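You operate a simulated robot arm through the tools that you are given. There is no shell and no other tool. Be economical: measure what you need, move in short steps, check, and stop when the job is done.

Carry out the task below with a simulated robot arm. There is one attempt and no reset: what you move stays moved.

TASK
Open the bare stand and set it up for small roll A523.
Fine: free the clamp, fold the post down, draw the carriage out; orange stop to the roll's width, brake dial as the chart says; the rolls stay in the rack, brake lever on.

Only the result counts: the job must be done as asked and must still hold three seconds after the hand-in. Knocking over, shifting, dropping, spilling or breaking anything else fails it. Flat cloth is picked up by pressing the open fingertips on it (5 to 10 N) and closing them slowly along it; thin cloth reads only 2 to 8 mm in the jaws.

THE ROBOT
A 6-joint arm with a fingered hand, hanging from a carriage that runs on a gantry, over the field with the corners [-0.781, -2.161], [0.699, -2.159], [0.696, 0.341], [-0.784, 0.339] (x, y) and turns from -5.009 to 6.981 rad about z. Base frame: it is fixed where the carriage stands at the start and does not move with it; the origin is on the floor, on the carriage's upright axis, x ahead of it, y to its left, z up. Lengths are in m, angles in rad, forces in N, time in s.
With the tool pointing down near the work surface it reaches from about 0.1 to 0.48 m from the robot's upright axis, wherever it stands. Its first joint turns from -2.897 to 2.897 rad. Places, roughly: clamp handle of the saddle post [0.6, -0.1, 0.9]; mains switch [0.4, 1.4, 1]; orange brake lever of the bag machine [0.5, 0.2, 0.7]; small brown paper roll, small green paper roll, sm [-1.25, -0.25, 1]. Payload 3.7 kg.
Tool frame: the origin (TCP) lies between the finger pads and is the grasp point; the fingertips stand 0.026 m ahead of it; z points along the fingers, y is the line along which they close. The gripper opens to 0.156 m. The gripper's body begins 0.073 m behind the TCP. The gripper is a hand of 4 fingers: y runs from the thumb to the fingers, the wrist lies at [0, 0, -0.239] in the tool frame, and closing takes about 1.5 s.
Orientation is told as [roll, pitch, yaw] about the base's x, y, z axes, in that order, counted from this pose: with the fingers straight down and closing along the base's y, the tool's x points along the base's -x, its y along +y and its z along -z.

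THE INTERFACE
- The arm moves only by the tool jog_arm. Its argument "targets" is a list of rows, each a list of 2 entries, a list of its own where there are three numbers: the shift along the base's x, y, z in units of 25 mm (1.0 is 25 mm), then the turn, a rotation vector about the base's x, y, z in units of 8 degrees (1.0 is 8 degrees). In form: [[[dx, dy, dz], [wx, wy, wz]], ...]. A call has 1 to 12 rows; each row shifts and turns the commanded pose from where the row before left it. "hand" is the gripper command, from -1 (fully open) to 1 (shut), values between in proportion, set as the call begins (left out, the last holds). A call with a number of a shift or a turn outside -1 to 1 is refused whole. Each row takes 0.2 s and may step no farther than 0.05 m and 0.15 rad from the row before; otherwise, or with a gripper value out of range, the whole call is refused. Where a pose cannot be reached the arm comes as near as it can. A force on the tool above 50 N (or 10 N above the force at the start of the call, whichever is more), or a blocked arm, ends the call early, and 0.2 s more pass. The fingers move at their own pace (about 0.045 m/s each) and stop on an object; they squeeze with about 31 N. The grip force told is the motor's: it shows also when the fingers shut on nothing. Time passes only in rows, and 0.2 s behind the last, so rows that do not move let the fingers close. The reply holds the time, the measured pose of the TCP, the force on the tool along the base axes, the opening and the grip force, in the units named above and with some noise, with the torque about the TCP (base axes, N m) and any sound that the robot's microphone picked up, and new pictures: "pictures" is both (left out), scene, wrist or none.
- Cameras (640 x 400 px; columns grow to the right, rows downward): "scene" is now at [0.2376, -0.0406, 1.6822]; the picture's right is [-0.86, -0.52, 0.00], its down [-0.48, 0.80, -0.36] and it looks along [0.19, -0.31, -0.93] (base axes); focal length 246 px, centre (320, 200). "wrist" rides on the gripper at [0.058, -0.058, -0.091] in the tool frame; the picture's right is [0.71, 0.71, 0.00], its down [-0.53, 0.53, -0.67] and it looks along [-0.47, 0.47, 0.74] (tool axes); focal length 265 px, centre (320, 200). There is no depth. A picture from a camera that has moved, and an enlarged one, comes with that camera's place and axes in the base frame and with its lens. The place of the scene camera against the robot may be out by one fixed shift of up to 0.025 m in any direction.
- move_column(by): slides the trunk up (or, below 0, down) by that many m; the arm and the scene camera ride with it, the base frame stays. It gives what a move gives, with no picture.
- base_move(legs): drives the robot by 1 to 6 legs, each [ahead, left, turn to the left] in m, m and rad, along the robot's own axes; the way and the turn of a leg run together, so that a leg with both is an arc; at most 1.5 m and 3.142 rad a leg. The arm and the cameras ride along, it lands a little off, and it stops where it bumps. It keeps to its track: a leg is cut to what the track allows. It gives what a move gives, and a new picture of the scene camera.
- finger_targets(finger1, finger2, finger3, thumb_bend): sets how far each is bent, from 0 (flat) to 1 (curled in); at 0.3 the hand is open as for a grip, at 0.7 the pads meet at the TCP. One left out holds its place. A second passes; each finger stops where it meets its share of the squeeze, and holds until it gets a number again. A gripper value or a shape takes the hand back. It gives what a move gives, with no picture; readings hold the bend of each and the force on the fingers (four entries, about 0 where the hand has none), thumb and palm.
- set_grasp(shape): the hand has 4 fingers and takes this shape, open, in about a second: jaw (thumb against the fingers, like two jaws); tri (thumb and two fingers); tip (a fingertip pinch); poke (one finger out to press); point (the index stretched); flat (the hand flat); cup (the hand cupped); fist (a fist). The gripper value then closes the fingers along that shape, each until it touches; the sizes above hold for jaw. It gives what a move gives, with no picture.
- aim_head(pan, tilt): turns the head with the scene camera to pan (to the left, within 2.705 rad either way) and tilt (down, from -0.506 to 1.204), counted from straight ahead of the robot. It gives what a move gives, and a new picture of the scene camera.
- enlarge(camera, box): a new picture of the part [left, top, right, bottom] of that camera's present view, enlarged. The clock stands still meanwhile.
- hand_in(): hands the job in; it is judged then, once.

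Go step by step. Nothing tells you exact positions but the pictures and the camera data: compare them with the known pose of the tool, close in by small moves and look again before you grip or let go. The budget is 120 turns and 260 pictures, counting those below and the enlarged ones. Unless the task says otherwise, let go and move clear before handing in, and close with one line.

The tools are called after "Emit:" by a JSON object that holds its "fn" and its "kwargs". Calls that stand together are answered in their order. jog_arm: Moves the arm, as the interface text tells. Its arguments: {"type":"object","properties":{"targets":{"type":"array"},"hand":{"type":"number"},"pictures":{"type":"string","enum":["both","scene","wrist","none"]}},"required":["targets"]} The other tools are called the same way: move_column (by) slides the trunk up or down; set_grasp (shape) gives the hand a shape; finger_targets (finger1, finger2, finger3, thumb_bend) moves the fingers one by one; base_move (legs) drives the base; aim_head (pan, tilt) turns the head that bears the scene camera; enlarge (camera, box) takes an enlarged picture of a part of a camera's view; hand_in () hands the job in.

At the start:

```text
clock: 0.0
position: [0.4241, 0.1123, 1.0002]
tool_rot: [-0.002, 0.001, -0.001]
wrist_force: [-0.2, 0.3, 0.0]
wrist_torque: [0.04, -0.02, -0.02]
grip_width: 0.156
gripper_force: 0.1
shape: jaw
bend: [0.3, 0.3, 0.3, 0.3]
finger forces: [0.1, 0.0, 0.0, 0.1, 0.0, 0.0]
trunk travel left (down, up): [-0.521, 0.158]
robot x, y, heading: [-0.0039, -0.0011, 0.001]
head pan, tilt: [-1.026, 1.201]
```

scene: 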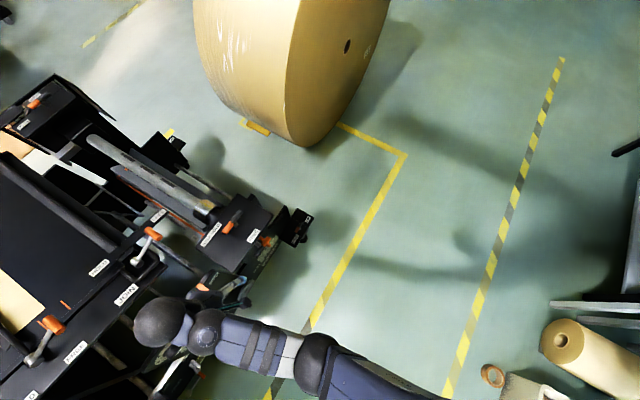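
wrist: 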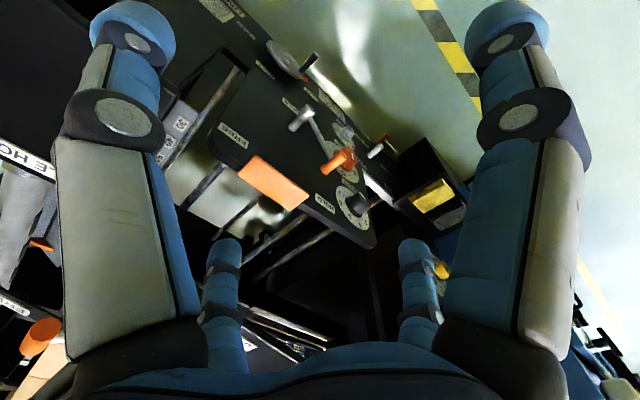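

I see a machine with labelled stands, levers and dials ahead of the arm, and a roll rack behind. I will look around first.

Emit:
{"fn": "aim_head", "kwargs": {"pan": 0, "tilt": 0.7}}

Emit:
{"fn": "aim_head", "kwargs": {"pan": -0.5, "tilt": 1.0}}

Emit:
{"fn": "aim_head", "kwargs": {"pan": 2.7, "tilt": 0.6}}

Emit:
{"fn": "aim_head", "kwargs": {"pan": 1.0, "tilt": 0.5}}

Emit:
{"fn": "aim_head", "kwargs": {"pan": -2.6, "tilt": 0.6}}

```text
clock: 1.3
position: [0.4237, 0.1131, 1.0]
tool_rot: [0.001, -0.001, 0.0]
wrist_force: [-0.1, 0.2, -0.2]
wrist_torque: [0.02, 0.02, 0.01]
grip_width: 0.1556
gripper_force: 0.0
shape: jaw
bend: [0.3, 0.3, 0.3, 0.3]
finger forces: [0.0, 0.1, 0.0, 0.0, 0.0, 0.1]
trunk travel left (down, up): [-0.521, 0.158]
robot x, y, heading: [-0.0012, -0.0016, 0.002]
head pan, tilt: [0.0, 0.7]
camera scene: at [0.2936, 0.0071, 1.7181], right [0.0, -1.0, 0.0], down [-0.64, 0.0, -0.76], along [0.76, 0.0, -0.64], focal length 246 px, centre (320, 200)
```

scene: 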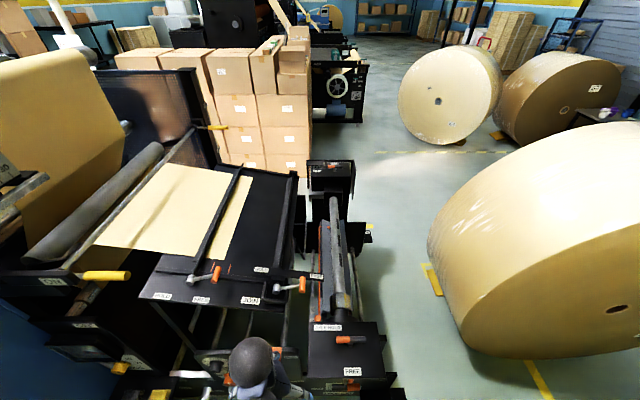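

```text
clock: 2.2
position: [0.4247, 0.1129, 0.9996]
tool_rot: [0.001, -0.002, -0.001]
wrist_force: [-0.3, -0.1, -0.1]
wrist_torque: [0.02, 0.01, 0.01]
grip_width: 0.1558
gripper_force: 0.1
shape: jaw
bend: [0.3, 0.3, 0.3, 0.3]
finger forces: [0.1, 0.1, 0.0, 0.0, 0.1, 0.0]
trunk travel left (down, up): [-0.521, 0.158]
robot x, y, heading: [0.0009, 0.001, 0.004]
head pan, tilt: [-0.499, 1.0]
camera scene: at [0.2699, -0.0261, 1.6948], right [-0.48, -0.88, 0.0], down [-0.74, 0.4, -0.54], along [0.47, -0.26, -0.84], focal length 246 px, centre (320, 200)
```

scene: 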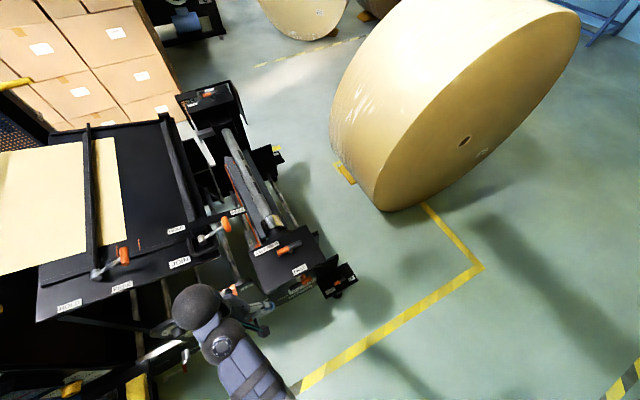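

```text
clock: 4.9
position: [0.4238, 0.113, 0.9999]
tool_rot: [0.0, 0.0, 0.0]
wrist_force: [-1.1, -0.3, 0.6]
wrist_torque: [-0.01, -0.01, 0.01]
grip_width: 0.156
gripper_force: 0.0
shape: jaw
bend: [0.3, 0.3, 0.3, 0.3]
finger forces: [0.1, 0.1, 0.1, 0.0, 0.0, 0.0]
trunk travel left (down, up): [-0.521, 0.158]
robot x, y, heading: [0.0014, 0.0043, -0.002]
head pan, tilt: [2.7, 0.6]
camera scene: at [0.1288, 0.045, 1.7268], right [0.43, 0.9, 0.0], down [0.51, -0.24, -0.83], along [-0.75, 0.35, -0.56], focal length 246 px, centre (320, 200)
```

scene: 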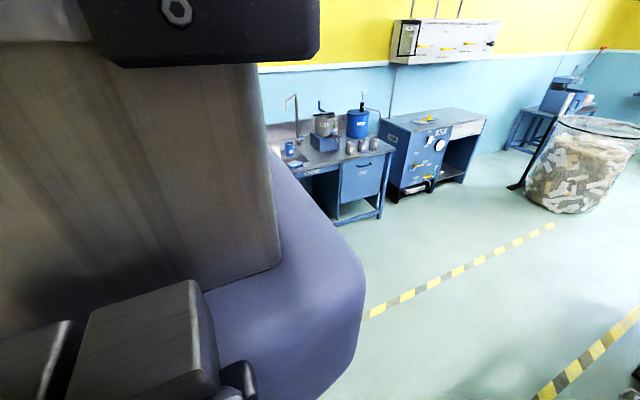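

```text
clock: 6.7
position: [0.4244, 0.1126, 1.0001]
tool_rot: [-0.001, 0.0, 0.001]
wrist_force: [0.7, 0.2, 0.5]
wrist_torque: [0.0, 0.0, 0.01]
grip_width: 0.1558
gripper_force: 0.0
shape: jaw
bend: [0.3, 0.3, 0.3, 0.3]
finger forces: [0.0, 0.0, 0.0, 0.0, 0.0, 0.0]
trunk travel left (down, up): [-0.521, 0.158]
robot x, y, heading: [-0.0011, 0.0004, -0.001]
head pan, tilt: [1.0, 0.499]
camera scene: at [0.2578, 0.0838, 1.7359], right [0.84, -0.54, 0.0], down [-0.26, -0.4, -0.88], along [0.47, 0.74, -0.48], focal length 246 px, centre (320, 200)
```

scene: 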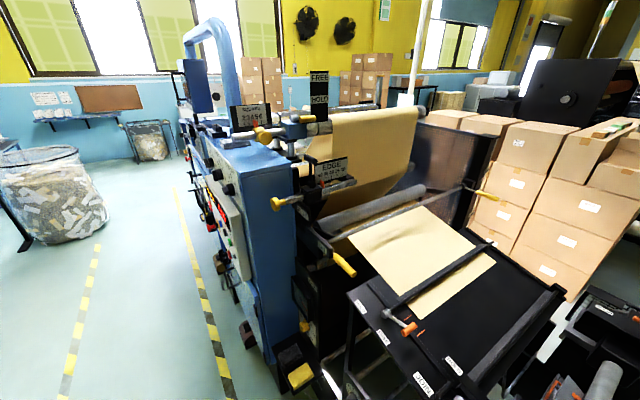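

```text
clock: 9.7
position: [0.4237, 0.1128, 1.0002]
tool_rot: [-0.001, 0.001, 0.001]
wrist_force: [-0.3, 0.1, -0.5]
wrist_torque: [-0.02, 0.03, -0.01]
grip_width: 0.1559
gripper_force: 0.1
shape: jaw
bend: [0.3, 0.3, 0.3, 0.3]
finger forces: [0.0, 0.1, 0.0, 0.0, 0.1, 0.0]
trunk travel left (down, up): [-0.521, 0.158]
robot x, y, heading: [0.0058, 0.0024, 0.001]
head pan, tilt: [-2.601, 0.6]
camera scene: at [0.133, -0.0384, 1.7268], right [-0.52, 0.86, 0.0], down [0.48, 0.29, -0.83], along [-0.71, -0.43, -0.56], focal length 246 px, centre (320, 200)
```

scene: 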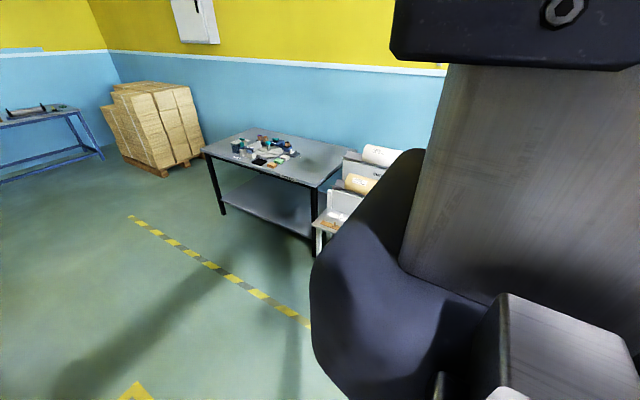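

The stand is ahead and slightly right; the rack is behind, hidden by the column. I look closer at the stand.

Emit:
{"fn": "aim_head", "kwargs": {"pan": -0.3, "tilt": 1.0}}

Emit:
{"fn": "enlarge", "kwargs": {"camera": "scene", "box": [170, 60, 420, 220]}}

Emit:
{"fn": "enlarge", "kwargs": {"camera": "scene", "box": [150, 200, 400, 360]}}

Emit:
{"fn": "enlarge", "kwargs": {"camera": "wrist", "box": [160, 0, 480, 200]}}

Emit:
{"fn": "enlarge", "kwargs": {"camera": "wrist", "box": [160, 170, 480, 370]}}

```text
clock: 11.8
position: [0.4232, 0.1126, 0.9998]
tool_rot: [0.001, -0.001, 0.001]
wrist_force: [0.3, 0.2, 0.2]
wrist_torque: [0.02, 0.03, 0.02]
grip_width: 0.156
gripper_force: 0.1
shape: jaw
bend: [0.3, 0.3, 0.3, 0.3]
finger forces: [0.1, 0.1, 0.0, 0.1, 0.1, 0.0]
trunk travel left (down, up): [-0.521, 0.158]
robot x, y, heading: [0.005, 0.0033, 0.001]
head pan, tilt: [-0.3, 1.0]
camera scene: at [0.2752, -0.0134, 1.6948], right [-0.3, -0.96, 0.0], down [-0.8, 0.25, -0.54], along [0.52, -0.16, -0.84], focal length 246 px, centre (320, 200)
```

scene: 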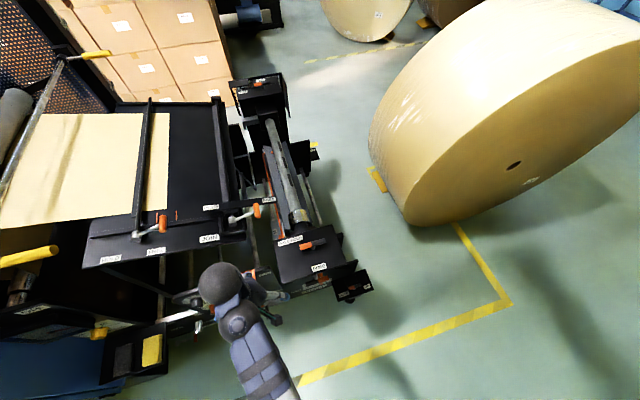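

```text
2.50 times, centred on (295, 140) of scene
camera zoom: at [0.2752, -0.0134, 1.6948], right [-0.3, -0.96, 0.0], down [-0.8, 0.25, -0.54], along [0.52, -0.16, -0.84], focal length 615 px, centre (382, 350)
```

zoom: 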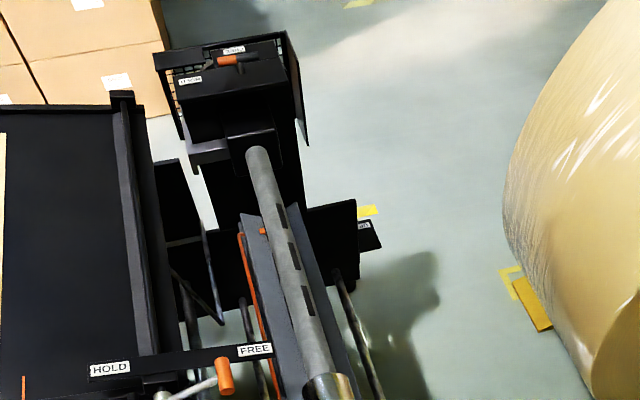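

```text
2.50 times, centred on (275, 280) of scene
camera zoom: at [0.2752, -0.0134, 1.6948], right [-0.3, -0.96, 0.0], down [-0.8, 0.25, -0.54], along [0.52, -0.16, -0.84], focal length 615 px, centre (432, 0)
```

zoom: 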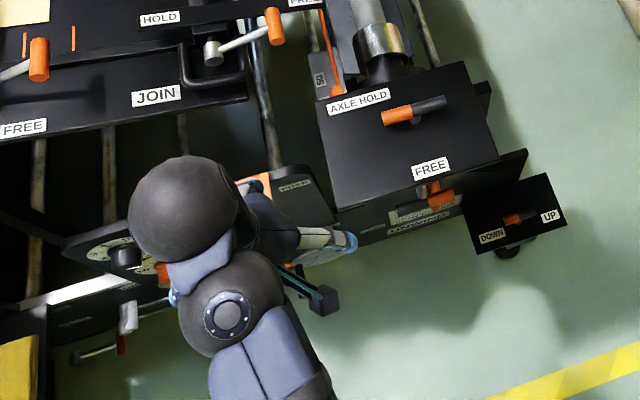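

```text
2.00 times, centred on (320, 100) of wrist
camera zoom: at [0.3666, 0.056, 1.0918], right [-0.71, 0.71, 0.0], down [0.53, 0.53, 0.67], along [0.47, 0.47, -0.74], focal length 531 px, centre (320, 400)
```

zoom: 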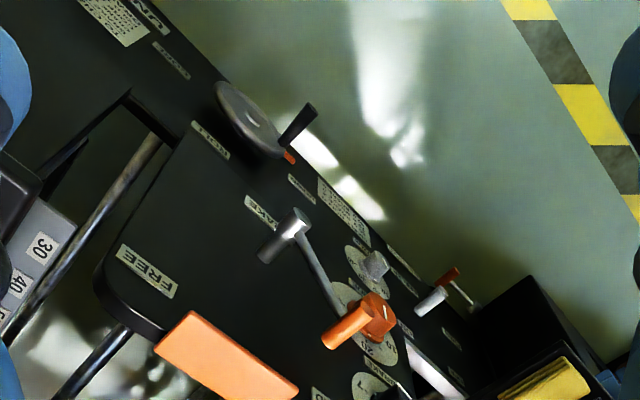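

```text
2.00 times, centred on (320, 270) of wrist
camera zoom: at [0.3666, 0.056, 1.0918], right [-0.71, 0.71, 0.0], down [0.53, 0.53, 0.67], along [0.47, 0.47, -0.74], focal length 531 px, centre (320, 60)
```

zoom: 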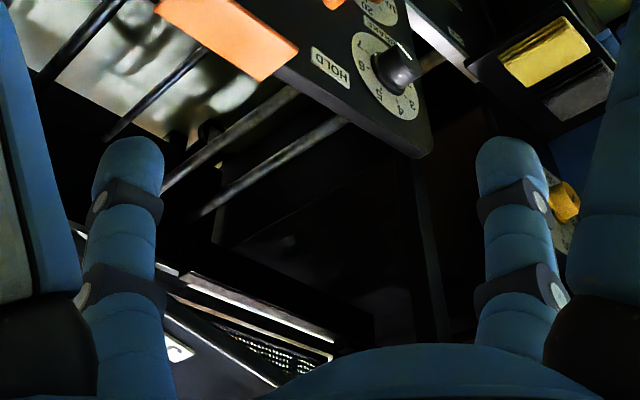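

The chart and dial sit on the stand's robot-facing side plate. I back the carriage off to view it.

Emit:
{"fn": "base_move", "kwargs": {"legs": [[-0.45, 0, 0]]}}

Emit:
{"fn": "aim_head", "kwargs": {"pan": 0.0, "tilt": 0.75}}

Emit:
{"fn": "enlarge", "kwargs": {"camera": "scene", "box": [220, 160, 420, 285]}}

Emit:
{"fn": "enlarge", "kwargs": {"camera": "wrist", "box": [160, 0, 480, 200]}}

```text
clock: 14.5
position: [-0.0257, 0.1135, 1.0006]
tool_rot: [0.001, -0.001, 0.006]
wrist_force: [-0.4, -0.2, -0.8]
wrist_torque: [0.01, 0.0, -0.01]
grip_width: 0.1558
gripper_force: 0.0
shape: jaw
bend: [0.3, 0.3, 0.3, 0.3]
finger forces: [0.0, 0.0, 0.0, 0.0, 0.1, 0.0]
trunk travel left (down, up): [-0.521, 0.158]
robot x, y, heading: [-0.4492, -0.0019, 0.006]
head pan, tilt: [-0.3, 1.0]
camera scene: at [-0.1747, -0.0132, 1.6948], right [-0.29, -0.96, 0.0], down [-0.81, 0.25, -0.54], along [0.52, -0.16, -0.84], focal length 246 px, centre (320, 200)
```

scene: 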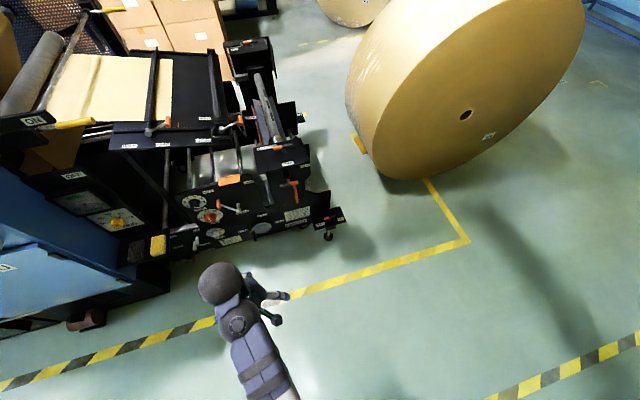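

```text
clock: 15.3
position: [-0.0266, 0.1144, 1.0012]
tool_rot: [0.0, 0.0, 0.006]
wrist_force: [-0.1, 0.2, 0.1]
wrist_torque: [0.01, -0.03, 0.02]
grip_width: 0.1558
gripper_force: 0.1
shape: jaw
bend: [0.3, 0.3, 0.3, 0.3]
finger forces: [0.1, 0.0, 0.1, 0.1, 0.0, 0.1]
trunk travel left (down, up): [-0.521, 0.158]
robot x, y, heading: [-0.4475, 0.0003, 0.008]
head pan, tilt: [0.0, 0.75]
camera scene: at [-0.1585, 0.0074, 1.7139], right [0.0, -1.0, 0.0], down [-0.68, 0.0, -0.73], along [0.73, 0.0, -0.68], focal length 246 px, centre (320, 200)
```

scene: 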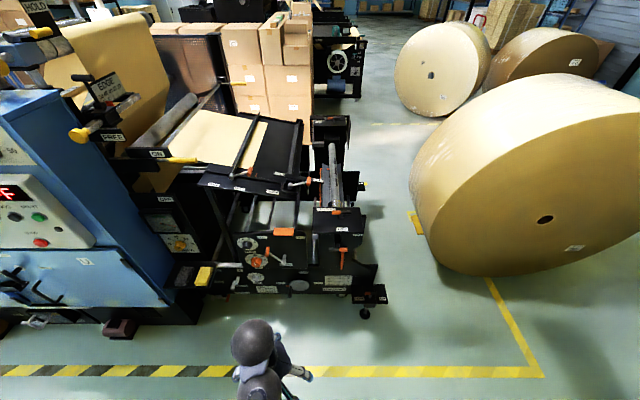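

```text
3.20 times, centred on (320, 222) of scene
camera zoom: at [-0.1585, 0.0074, 1.7139], right [0.0, -1.0, 0.0], down [-0.68, 0.0, -0.73], along [0.73, 0.0, -0.68], focal length 787 px, centre (320, 128)
```

zoom: 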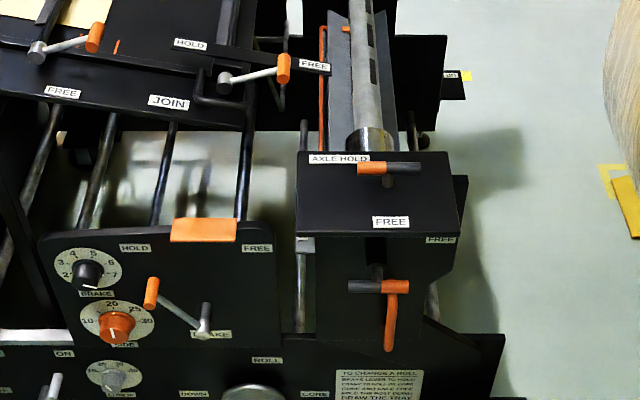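

```text
2.00 times, centred on (320, 100) of wrist
camera zoom: at [-0.0836, 0.0566, 1.0919], right [-0.71, 0.7, 0.0], down [0.52, 0.53, 0.67], along [0.47, 0.47, -0.74], focal length 531 px, centre (320, 400)
```

zoom: 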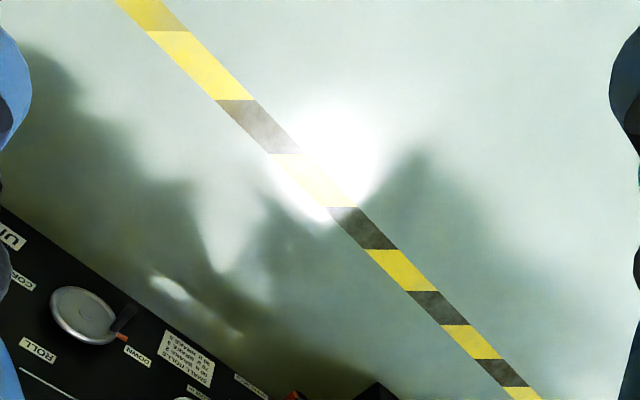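

Now I lower the trunk to read the front-plate charts more squarely.

Emit:
{"fn": "move_column", "kwargs": {"by": -0.45}}

Emit:
{"fn": "aim_head", "kwargs": {"pan": -0.15, "tilt": 0.65}}

Emit:
{"fn": "enlarge", "kwargs": {"camera": "scene", "box": [300, 170, 460, 270]}}

Emit:
{"fn": "enlarge", "kwargs": {"camera": "scene", "box": [180, 180, 340, 280]}}

```text
refused: -0.45 is not a number from -0.4 to 0.4
```

```text
clock: 16.0
position: [-0.0268, 0.1143, 1.0004]
tool_rot: [0.0, 0.0, 0.006]
wrist_force: [-0.9, 0.7, 0.0]
wrist_torque: [0.01, 0.01, 0.03]
grip_width: 0.1559
gripper_force: 0.1
shape: jaw
bend: [0.3, 0.3, 0.3, 0.3]
finger forces: [0.0, 0.0, 0.1, 0.0, 0.0, 0.0]
trunk travel left (down, up): [-0.521, 0.158]
robot x, y, heading: [-0.4473, -0.0027, 0.005]
head pan, tilt: [-0.15, 0.649]
camera scene: at [-0.1555, -0.0055, 1.7225], right [-0.14, -0.99, 0.0], down [-0.6, 0.09, -0.8], along [0.79, -0.12, -0.6], focal length 246 px, centre (320, 200)
```

scene: 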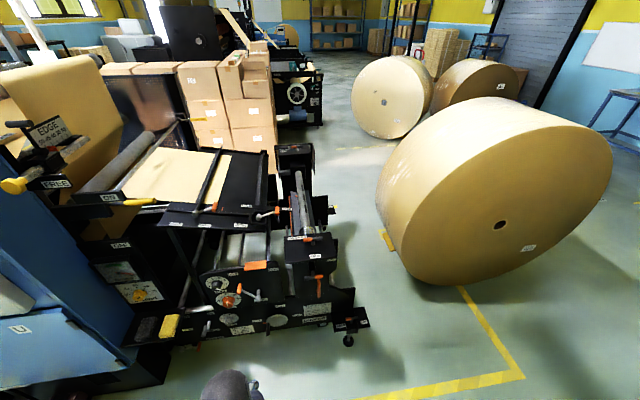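

```text
4.00 times, centred on (380, 220) of scene
camera zoom: at [-0.1555, -0.0055, 1.7225], right [-0.14, -0.99, 0.0], down [-0.6, 0.09, -0.8], along [0.79, -0.12, -0.6], focal length 984 px, centre (80, 120)
```

zoom: 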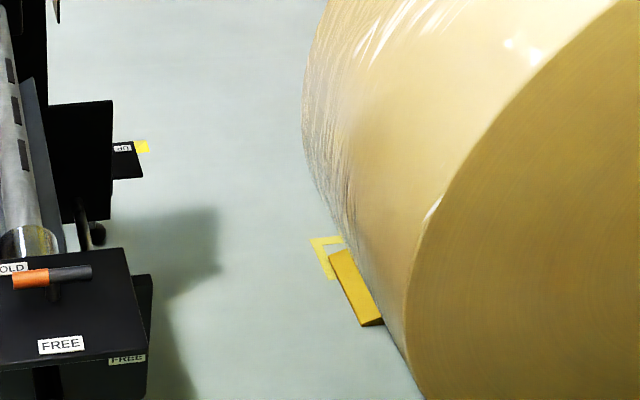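

```text
4.00 times, centred on (260, 230) of scene
camera zoom: at [-0.1555, -0.0055, 1.7225], right [-0.14, -0.99, 0.0], down [-0.6, 0.09, -0.8], along [0.79, -0.12, -0.6], focal length 984 px, centre (560, 80)
```

zoom: 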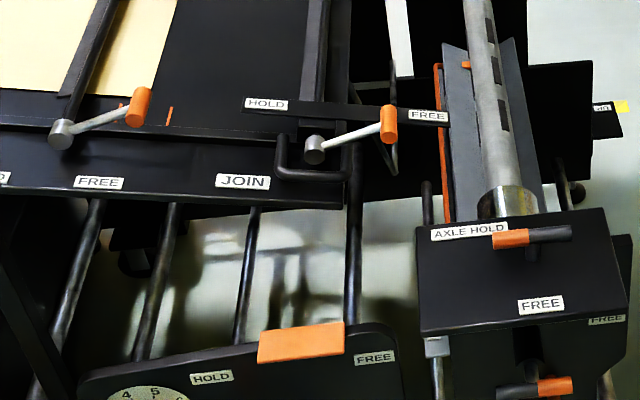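

Emit:
{"fn": "move_column", "kwargs": {"by": -0.4}}

Emit:
{"fn": "aim_head", "kwargs": {"pan": -0.1, "tilt": 0.65}}

Emit:
{"fn": "enlarge", "kwargs": {"camera": "scene", "box": [280, 130, 440, 230]}}

Emit:
{"fn": "enlarge", "kwargs": {"camera": "scene", "box": [180, 170, 340, 270]}}

```text
clock: 19.9
position: [-0.0255, 0.1154, 0.5991]
tool_rot: [-0.001, 0.0, 0.004]
wrist_force: [-0.6, -0.3, 0.6]
wrist_torque: [0.02, 0.0, 0.01]
grip_width: 0.1559
gripper_force: 0.1
shape: jaw
bend: [0.3, 0.3, 0.3, 0.3]
finger forces: [0.0, 0.0, 0.0, 0.1, 0.0, 0.1]
trunk travel left (down, up): [-0.121, 0.558]
robot x, y, heading: [-0.4513, 0.0002, 0.005]
head pan, tilt: [-0.15, 0.649]
```

```text
clock: 20.5
position: [-0.0263, 0.1151, 0.6009]
tool_rot: [0.0, 0.002, 0.006]
wrist_force: [0.3, 0.2, -0.4]
wrist_torque: [-0.03, 0.03, 0.0]
grip_width: 0.1559
gripper_force: 0.0
shape: jaw
bend: [0.3, 0.3, 0.3, 0.3]
finger forces: [0.0, 0.0, 0.0, 0.1, 0.0, 0.0]
trunk travel left (down, up): [-0.121, 0.558]
robot x, y, heading: [-0.449, -0.0024, 0.007]
head pan, tilt: [-0.099, 0.649]
camera scene: at [-0.1549, -0.0012, 1.3225], right [-0.1, -1.0, 0.0], down [-0.6, 0.06, -0.8], along [0.79, -0.08, -0.6], focal length 246 px, centre (320, 200)
```

scene: 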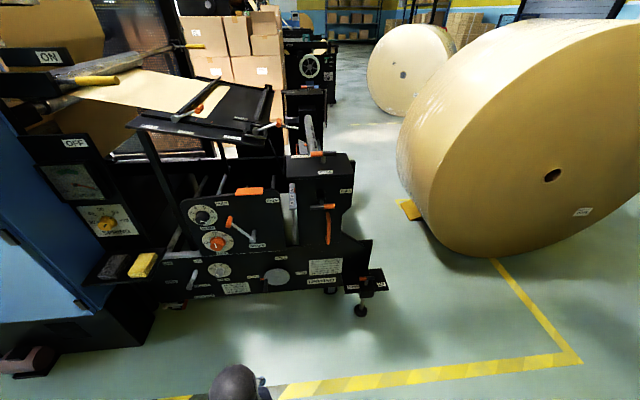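

```text
4.00 times, centred on (360, 180) of scene
camera zoom: at [-0.1549, -0.0012, 1.3225], right [-0.1, -1.0, 0.0], down [-0.6, 0.06, -0.8], along [0.79, -0.08, -0.6], focal length 984 px, centre (160, 280)
```

zoom: 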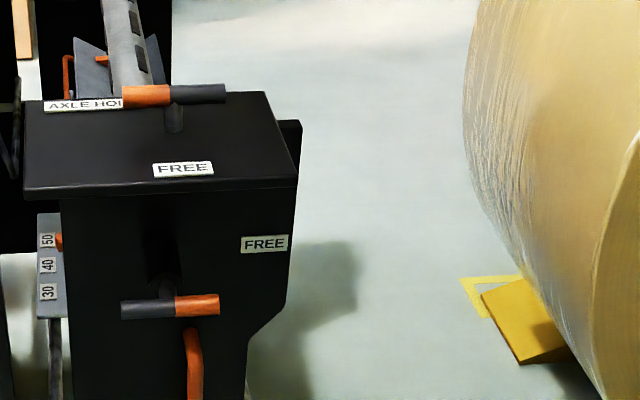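

```text
4.00 times, centred on (260, 220) of scene
camera zoom: at [-0.1549, -0.0012, 1.3225], right [-0.1, -1.0, 0.0], down [-0.6, 0.06, -0.8], along [0.79, -0.08, -0.6], focal length 984 px, centre (560, 120)
```

zoom: 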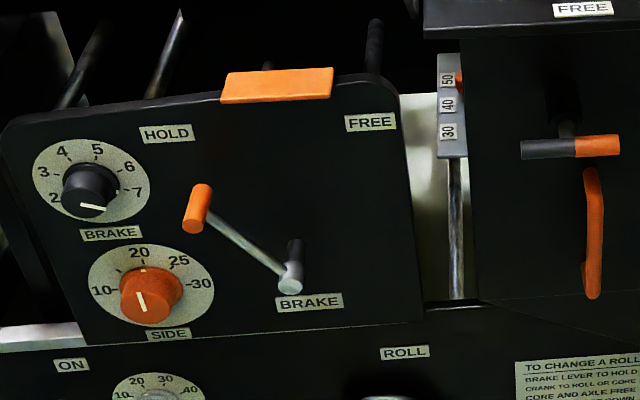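

Emit:
{"fn": "enlarge", "kwargs": {"camera": "scene", "box": [290, 250, 370, 300]}}

Emit:
{"fn": "enlarge", "kwargs": {"camera": "scene", "box": [190, 255, 290, 305]}}

Emit:
{"fn": "enlarge", "kwargs": {"camera": "scene", "box": [280, 80, 360, 130]}}

```text
8.00 times, centred on (330, 275) of scene
camera zoom: at [-0.1549, -0.0012, 1.3225], right [-0.1, -1.0, 0.0], down [-0.6, 0.06, -0.8], along [0.79, -0.08, -0.6], focal length 1967 px, centre (240, -400)
```

zoom: 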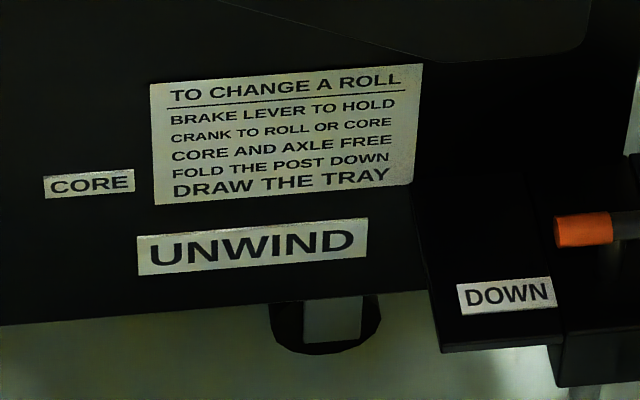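

```text
6.40 times, centred on (240, 280) of scene
camera zoom: at [-0.1549, -0.0012, 1.3225], right [-0.1, -1.0, 0.0], down [-0.6, 0.06, -0.8], along [0.79, -0.08, -0.6], focal length 1574 px, centre (832, -312)
```

zoom: 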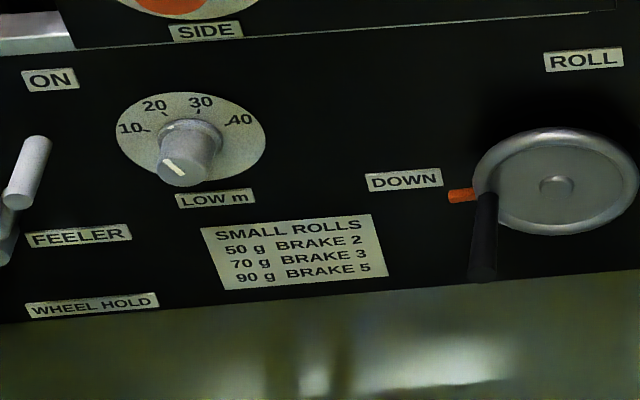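

```text
8.00 times, centred on (320, 105) of scene
camera zoom: at [-0.1549, -0.0012, 1.3225], right [-0.1, -1.0, 0.0], down [-0.6, 0.06, -0.8], along [0.79, -0.08, -0.6], focal length 1967 px, centre (320, 960)
```

zoom: 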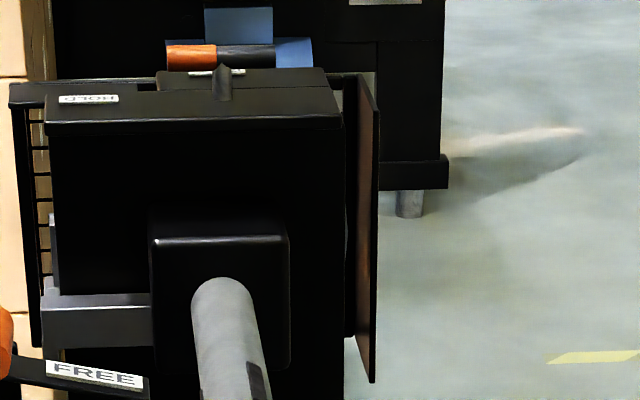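

The plate reads brake 2/3/5 for 50/70/90 g. Now I turn sideways so the head can see the roll rack and A523's tag.

Emit:
{"fn": "base_move", "kwargs": {"legs": [[0.1, 0, 0], [0, 0, -1.571]]}}

Emit:
{"fn": "aim_head", "kwargs": {"pan": -1.57, "tilt": 0.5}}

```text
clock: 25.5
position: [-0.2424, -0.4265, 0.6003]
tool_rot: [0.0, -0.001, -1.586]
wrist_force: [-1.0, 0.3, 0.0]
wrist_torque: [0.01, 0.03, 0.01]
grip_width: 0.1559
gripper_force: 0.0
shape: jaw
bend: [0.3, 0.3, 0.3, 0.3]
finger forces: [0.1, 0.0, 0.1, 0.1, 0.1, 0.0]
trunk travel left (down, up): [-0.121, 0.558]
robot x, y, heading: [-0.3519, -0.001, -1.584]
head pan, tilt: [-0.099, 0.649]
camera scene: at [-0.3536, -0.2796, 1.3225], right [-0.99, 0.11, 0.0], down [0.07, 0.6, -0.8], along [-0.09, -0.79, -0.6], focal length 246 px, centre (320, 200)
```

scene: 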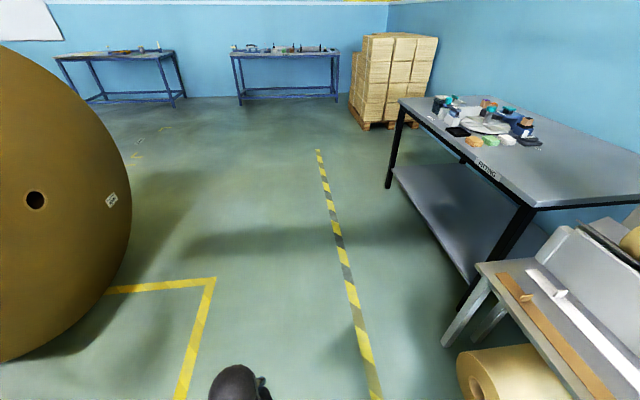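

```text
clock: 27.1
position: [-0.2425, -0.4271, 0.5997]
tool_rot: [0.0, -0.001, -1.584]
wrist_force: [0.3, -0.2, 0.6]
wrist_torque: [-0.01, -0.05, 0.01]
grip_width: 0.156
gripper_force: 0.0
shape: jaw
bend: [0.3, 0.3, 0.3, 0.3]
finger forces: [0.1, 0.1, 0.1, 0.1, 0.0, 0.0]
trunk travel left (down, up): [-0.121, 0.558]
robot x, y, heading: [-0.3499, 0.0026, -1.584]
head pan, tilt: [-1.571, 0.499]
camera scene: at [-0.4347, -0.1921, 1.3359], right [0.01, 1.0, 0.0], down [0.48, -0.01, -0.88], along [-0.88, 0.01, -0.48], focal length 246 px, centre (320, 200)
```

scene: 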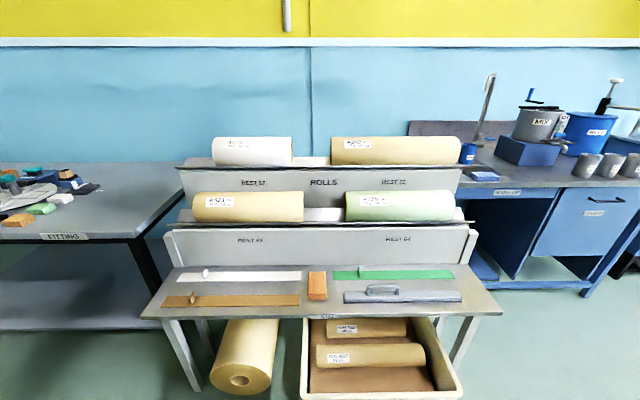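

Emit:
{"fn": "enlarge", "kwargs": {"camera": "scene", "box": [190, 125, 320, 206]}}

Emit:
{"fn": "enlarge", "kwargs": {"camera": "scene", "box": [190, 180, 320, 261]}}

Emit:
{"fn": "enlarge", "kwargs": {"camera": "scene", "box": [330, 125, 460, 206]}}

Emit:
{"fn": "enlarge", "kwargs": {"camera": "scene", "box": [330, 180, 460, 261]}}

Emit:
{"fn": "enlarge", "kwargs": {"camera": "scene", "box": [150, 255, 320, 361]}}

Emit:
{"fn": "enlarge", "kwargs": {"camera": "scene", "box": [300, 255, 470, 380]}}

```text
4.92 times, centred on (255, 166) of scene
camera zoom: at [-0.4347, -0.1921, 1.3359], right [0.01, 1.0, 0.0], down [0.48, -0.01, -0.88], along [-0.88, 0.01, -0.48], focal length 1211 px, centre (640, 370)
```

zoom: 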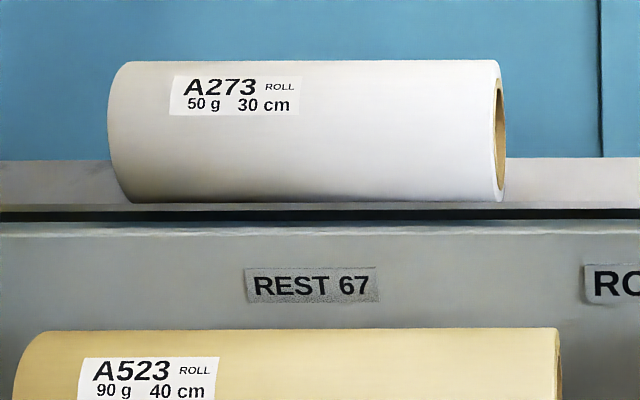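

```text
4.92 times, centred on (255, 220) of scene
camera zoom: at [-0.4347, -0.1921, 1.3359], right [0.01, 1.0, 0.0], down [0.48, -0.01, -0.88], along [-0.88, 0.01, -0.48], focal length 1211 px, centre (640, 99)
```

zoom: 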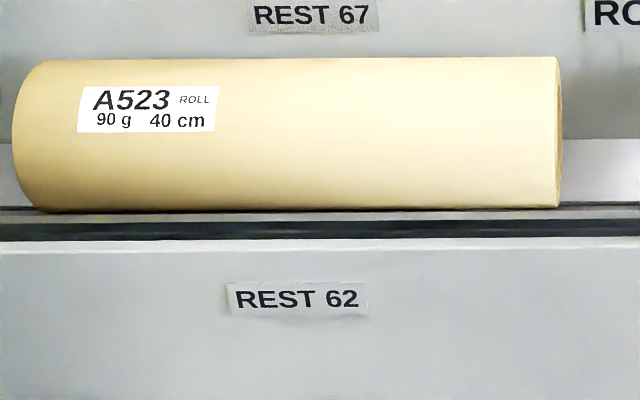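

```text
4.92 times, centred on (395, 166) of scene
camera zoom: at [-0.4347, -0.1921, 1.3359], right [0.01, 1.0, 0.0], down [0.48, -0.01, -0.88], along [-0.88, 0.01, -0.48], focal length 1211 px, centre (-49, 370)
```

zoom: 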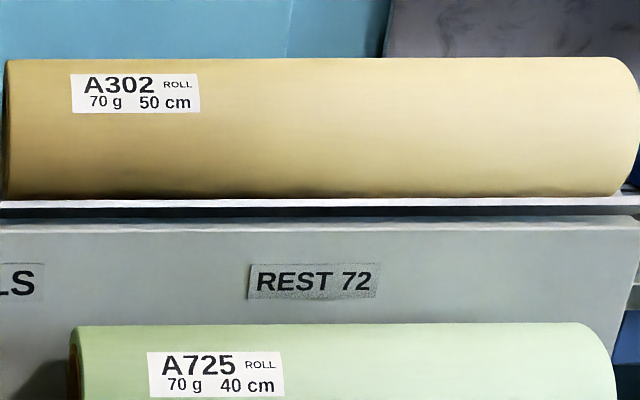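

```text
4.92 times, centred on (395, 220) of scene
camera zoom: at [-0.4347, -0.1921, 1.3359], right [0.01, 1.0, 0.0], down [0.48, -0.01, -0.88], along [-0.88, 0.01, -0.48], focal length 1211 px, centre (-49, 99)
```

zoom: 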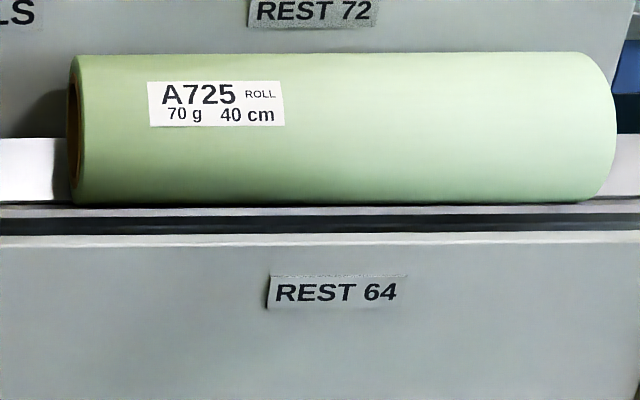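

```text
3.76 times, centred on (235, 308) of scene
camera zoom: at [-0.4347, -0.1921, 1.3359], right [0.01, 1.0, 0.0], down [0.48, -0.01, -0.88], along [-0.88, 0.01, -0.48], focal length 926 px, centre (640, -207)
```

zoom: 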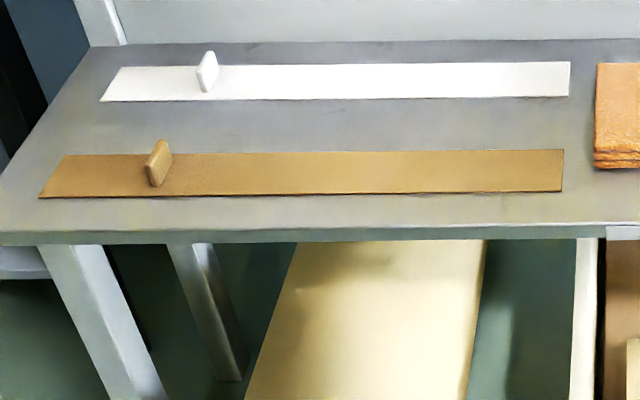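

```text
3.20 times, centred on (385, 318) of scene
camera zoom: at [-0.4347, -0.1921, 1.3359], right [0.01, 1.0, 0.0], down [0.48, -0.01, -0.88], along [-0.88, 0.01, -0.48], focal length 787 px, centre (112, -176)
```

zoom: 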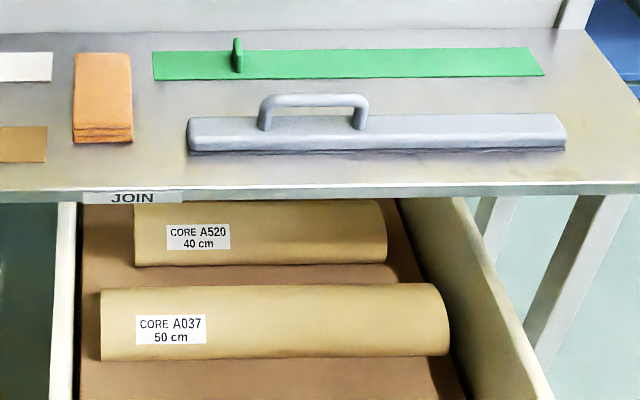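

A523 is 90 g and 40 cm, so brake 5 and stop at 40. I return to view the stand from its right side.

Emit:
{"fn": "base_move", "kwargs": {"legs": [[0.45, 0, 0], [0, 0, 1.584]]}}

Emit:
{"fn": "aim_head", "kwargs": {"pan": 0.35, "tilt": 0.6}}

Emit:
{"fn": "enlarge", "kwargs": {"camera": "scene", "box": [220, 90, 420, 215]}}

Emit:
{"fn": "enlarge", "kwargs": {"camera": "scene", "box": [220, 190, 420, 315]}}

```text
clock: 33.6
position: [0.0669, -0.3356, 0.6001]
tool_rot: [-0.001, -0.001, -0.004]
wrist_force: [0.5, -1.3, 0.5]
wrist_torque: [0.03, -0.05, 0.02]
grip_width: 0.1558
gripper_force: 0.1
shape: jaw
bend: [0.3, 0.3, 0.3, 0.3]
finger forces: [0.0, 0.0, 0.1, 0.1, 0.1, 0.0]
trunk travel left (down, up): [-0.121, 0.558]
robot x, y, heading: [-0.3541, -0.4473, -0.003]
head pan, tilt: [-1.571, 0.499]
camera scene: at [-0.1482, -0.5319, 1.3359], right [-1.0, 0.0, 0.0], down [0.0, 0.48, -0.88], along [0.0, -0.88, -0.48], focal length 246 px, centre (320, 200)
```

scene: 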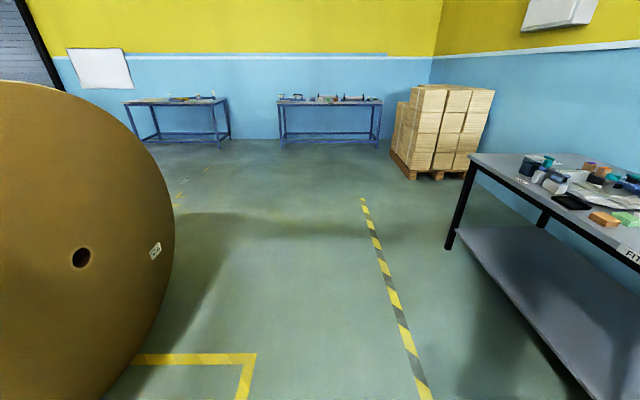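

```text
clock: 35.5
position: [0.0678, -0.3362, 0.6002]
tool_rot: [-0.001, -0.002, -0.003]
wrist_force: [-0.1, 0.0, 0.2]
wrist_torque: [-0.02, 0.02, 0.0]
grip_width: 0.156
gripper_force: 0.1
shape: jaw
bend: [0.3, 0.3, 0.3, 0.3]
finger forces: [0.0, 0.0, 0.1, 0.0, 0.0, 0.1]
trunk travel left (down, up): [-0.121, 0.558]
robot x, y, heading: [-0.3561, -0.4504, -0.007]
head pan, tilt: [0.351, 0.6]
camera scene: at [-0.0648, -0.4109, 1.3268], right [0.34, -0.94, 0.0], down [-0.53, -0.19, -0.83], along [0.78, 0.28, -0.56], focal length 246 px, centre (320, 200)
```

scene: 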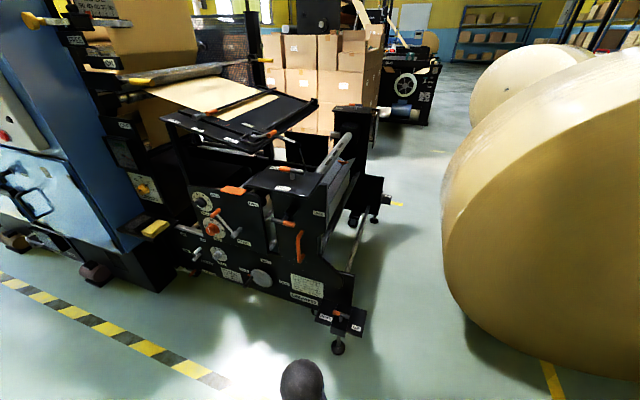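

```text
3.20 times, centred on (320, 152) of scene
camera zoom: at [-0.0648, -0.4109, 1.3268], right [0.34, -0.94, 0.0], down [-0.53, -0.19, -0.83], along [0.78, 0.28, -0.56], focal length 787 px, centre (320, 352)
```

zoom: 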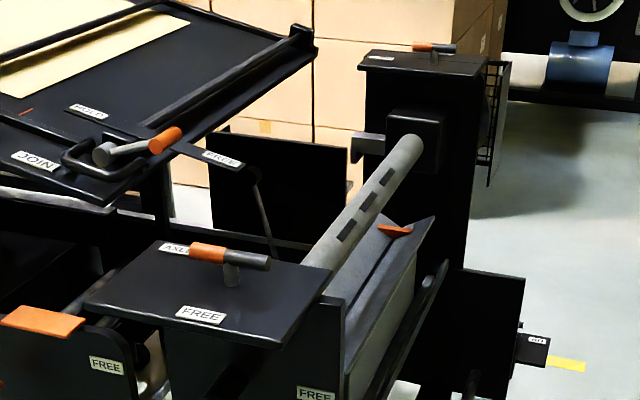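

```text
3.20 times, centred on (320, 252) of scene
camera zoom: at [-0.0648, -0.4109, 1.3268], right [0.34, -0.94, 0.0], down [-0.53, -0.19, -0.83], along [0.78, 0.28, -0.56], focal length 787 px, centre (320, 32)
```

zoom: 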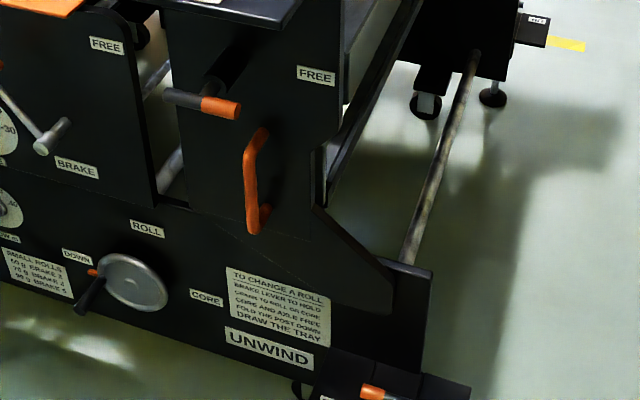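

The stop is the orange plate in the V-trough at its far end; the post with the axle clamp and core handle is at the near end. I look at the post's front from directly ahead and lower.

Emit:
{"fn": "base_move", "kwargs": {"legs": [[0.1, 0.33, 0]]}}

Emit:
{"fn": "move_column", "kwargs": {"by": -0.11}}

Emit:
{"fn": "aim_head", "kwargs": {"pan": 0.05, "tilt": 0.6}}

Emit:
{"fn": "enlarge", "kwargs": {"camera": "scene", "box": [260, 110, 420, 210]}}

Emit:
{"fn": "enlarge", "kwargs": {"camera": "scene", "box": [260, 190, 420, 290]}}

```text
clock: 37.8
position: [0.1676, -0.0021, 0.6005]
tool_rot: [0.0, 0.001, 0.003]
wrist_force: [0.0, 0.8, -0.8]
wrist_torque: [-0.05, -0.01, 0.01]
grip_width: 0.1561
gripper_force: 0.0
shape: jaw
bend: [0.3, 0.3, 0.3, 0.3]
finger forces: [0.1, 0.0, 0.0, 0.1, 0.0, 0.1]
trunk travel left (down, up): [-0.121, 0.558]
robot x, y, heading: [-0.2569, -0.118, 0.001]
head pan, tilt: [0.351, 0.6]
camera scene: at [0.0352, -0.0784, 1.3268], right [0.35, -0.94, 0.0], down [-0.53, -0.2, -0.83], along [0.77, 0.29, -0.56], focal length 246 px, centre (320, 200)
```

scene: 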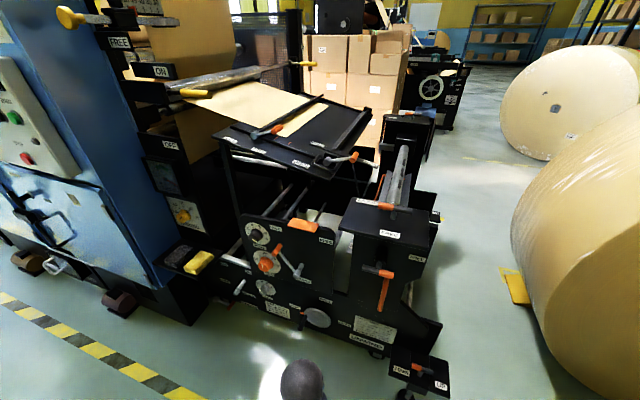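

```text
clock: 39.2
position: [0.1672, -0.0028, 0.4908]
tool_rot: [0.0, 0.0, 0.003]
wrist_force: [-0.1, 0.3, -0.2]
wrist_torque: [0.0, 0.0, 0.0]
grip_width: 0.1559
gripper_force: 0.0
shape: jaw
bend: [0.3, 0.3, 0.3, 0.3]
finger forces: [0.0, 0.1, 0.0, 0.0, 0.1, 0.1]
trunk travel left (down, up): [-0.011, 0.668]
robot x, y, heading: [-0.2543, -0.1179, -0.0]
head pan, tilt: [0.351, 0.6]
```

```text
clock: 40.0
position: [0.1677, -0.0027, 0.4895]
tool_rot: [-0.001, 0.0, 0.003]
wrist_force: [-0.9, 0.6, 0.9]
wrist_torque: [0.03, 0.01, -0.02]
grip_width: 0.1558
gripper_force: 0.0
shape: jaw
bend: [0.3, 0.3, 0.3, 0.3]
finger forces: [0.0, 0.1, 0.1, 0.0, 0.1, 0.0]
trunk travel left (down, up): [-0.011, 0.668]
robot x, y, heading: [-0.2572, -0.1189, 0.005]
head pan, tilt: [0.051, 0.6]
camera scene: at [0.0404, -0.1045, 1.2168], right [0.05, -1.0, 0.0], down [-0.56, -0.03, -0.83], along [0.82, 0.04, -0.56], focal length 246 px, centre (320, 200)
```

scene: 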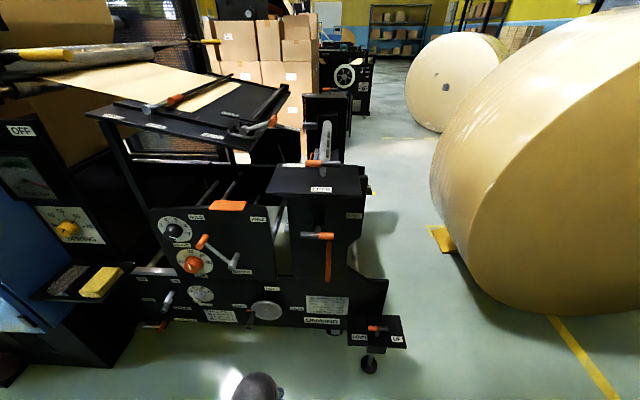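

```text
4.00 times, centred on (340, 160) of scene
camera zoom: at [0.0404, -0.1045, 1.2168], right [0.05, -1.0, 0.0], down [-0.56, -0.03, -0.83], along [0.82, 0.04, -0.56], focal length 984 px, centre (240, 360)
```

zoom: 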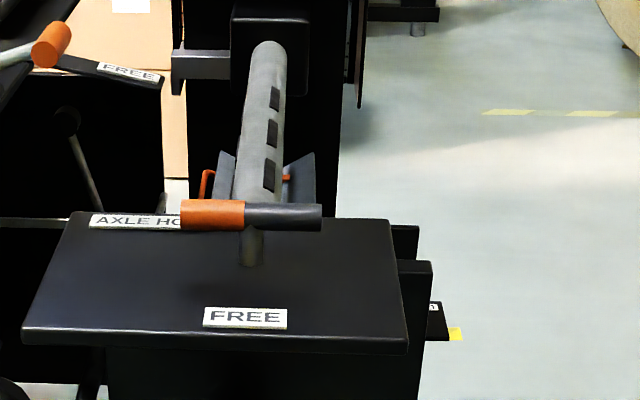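

```text
4.00 times, centred on (340, 240) of scene
camera zoom: at [0.0404, -0.1045, 1.2168], right [0.05, -1.0, 0.0], down [-0.56, -0.03, -0.83], along [0.82, 0.04, -0.56], focal length 984 px, centre (240, 40)
```

zoom: 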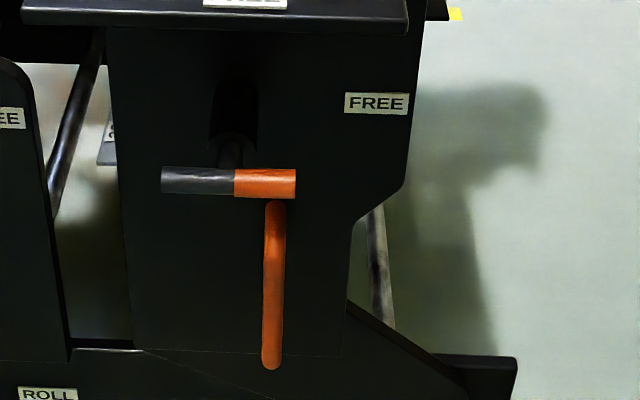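

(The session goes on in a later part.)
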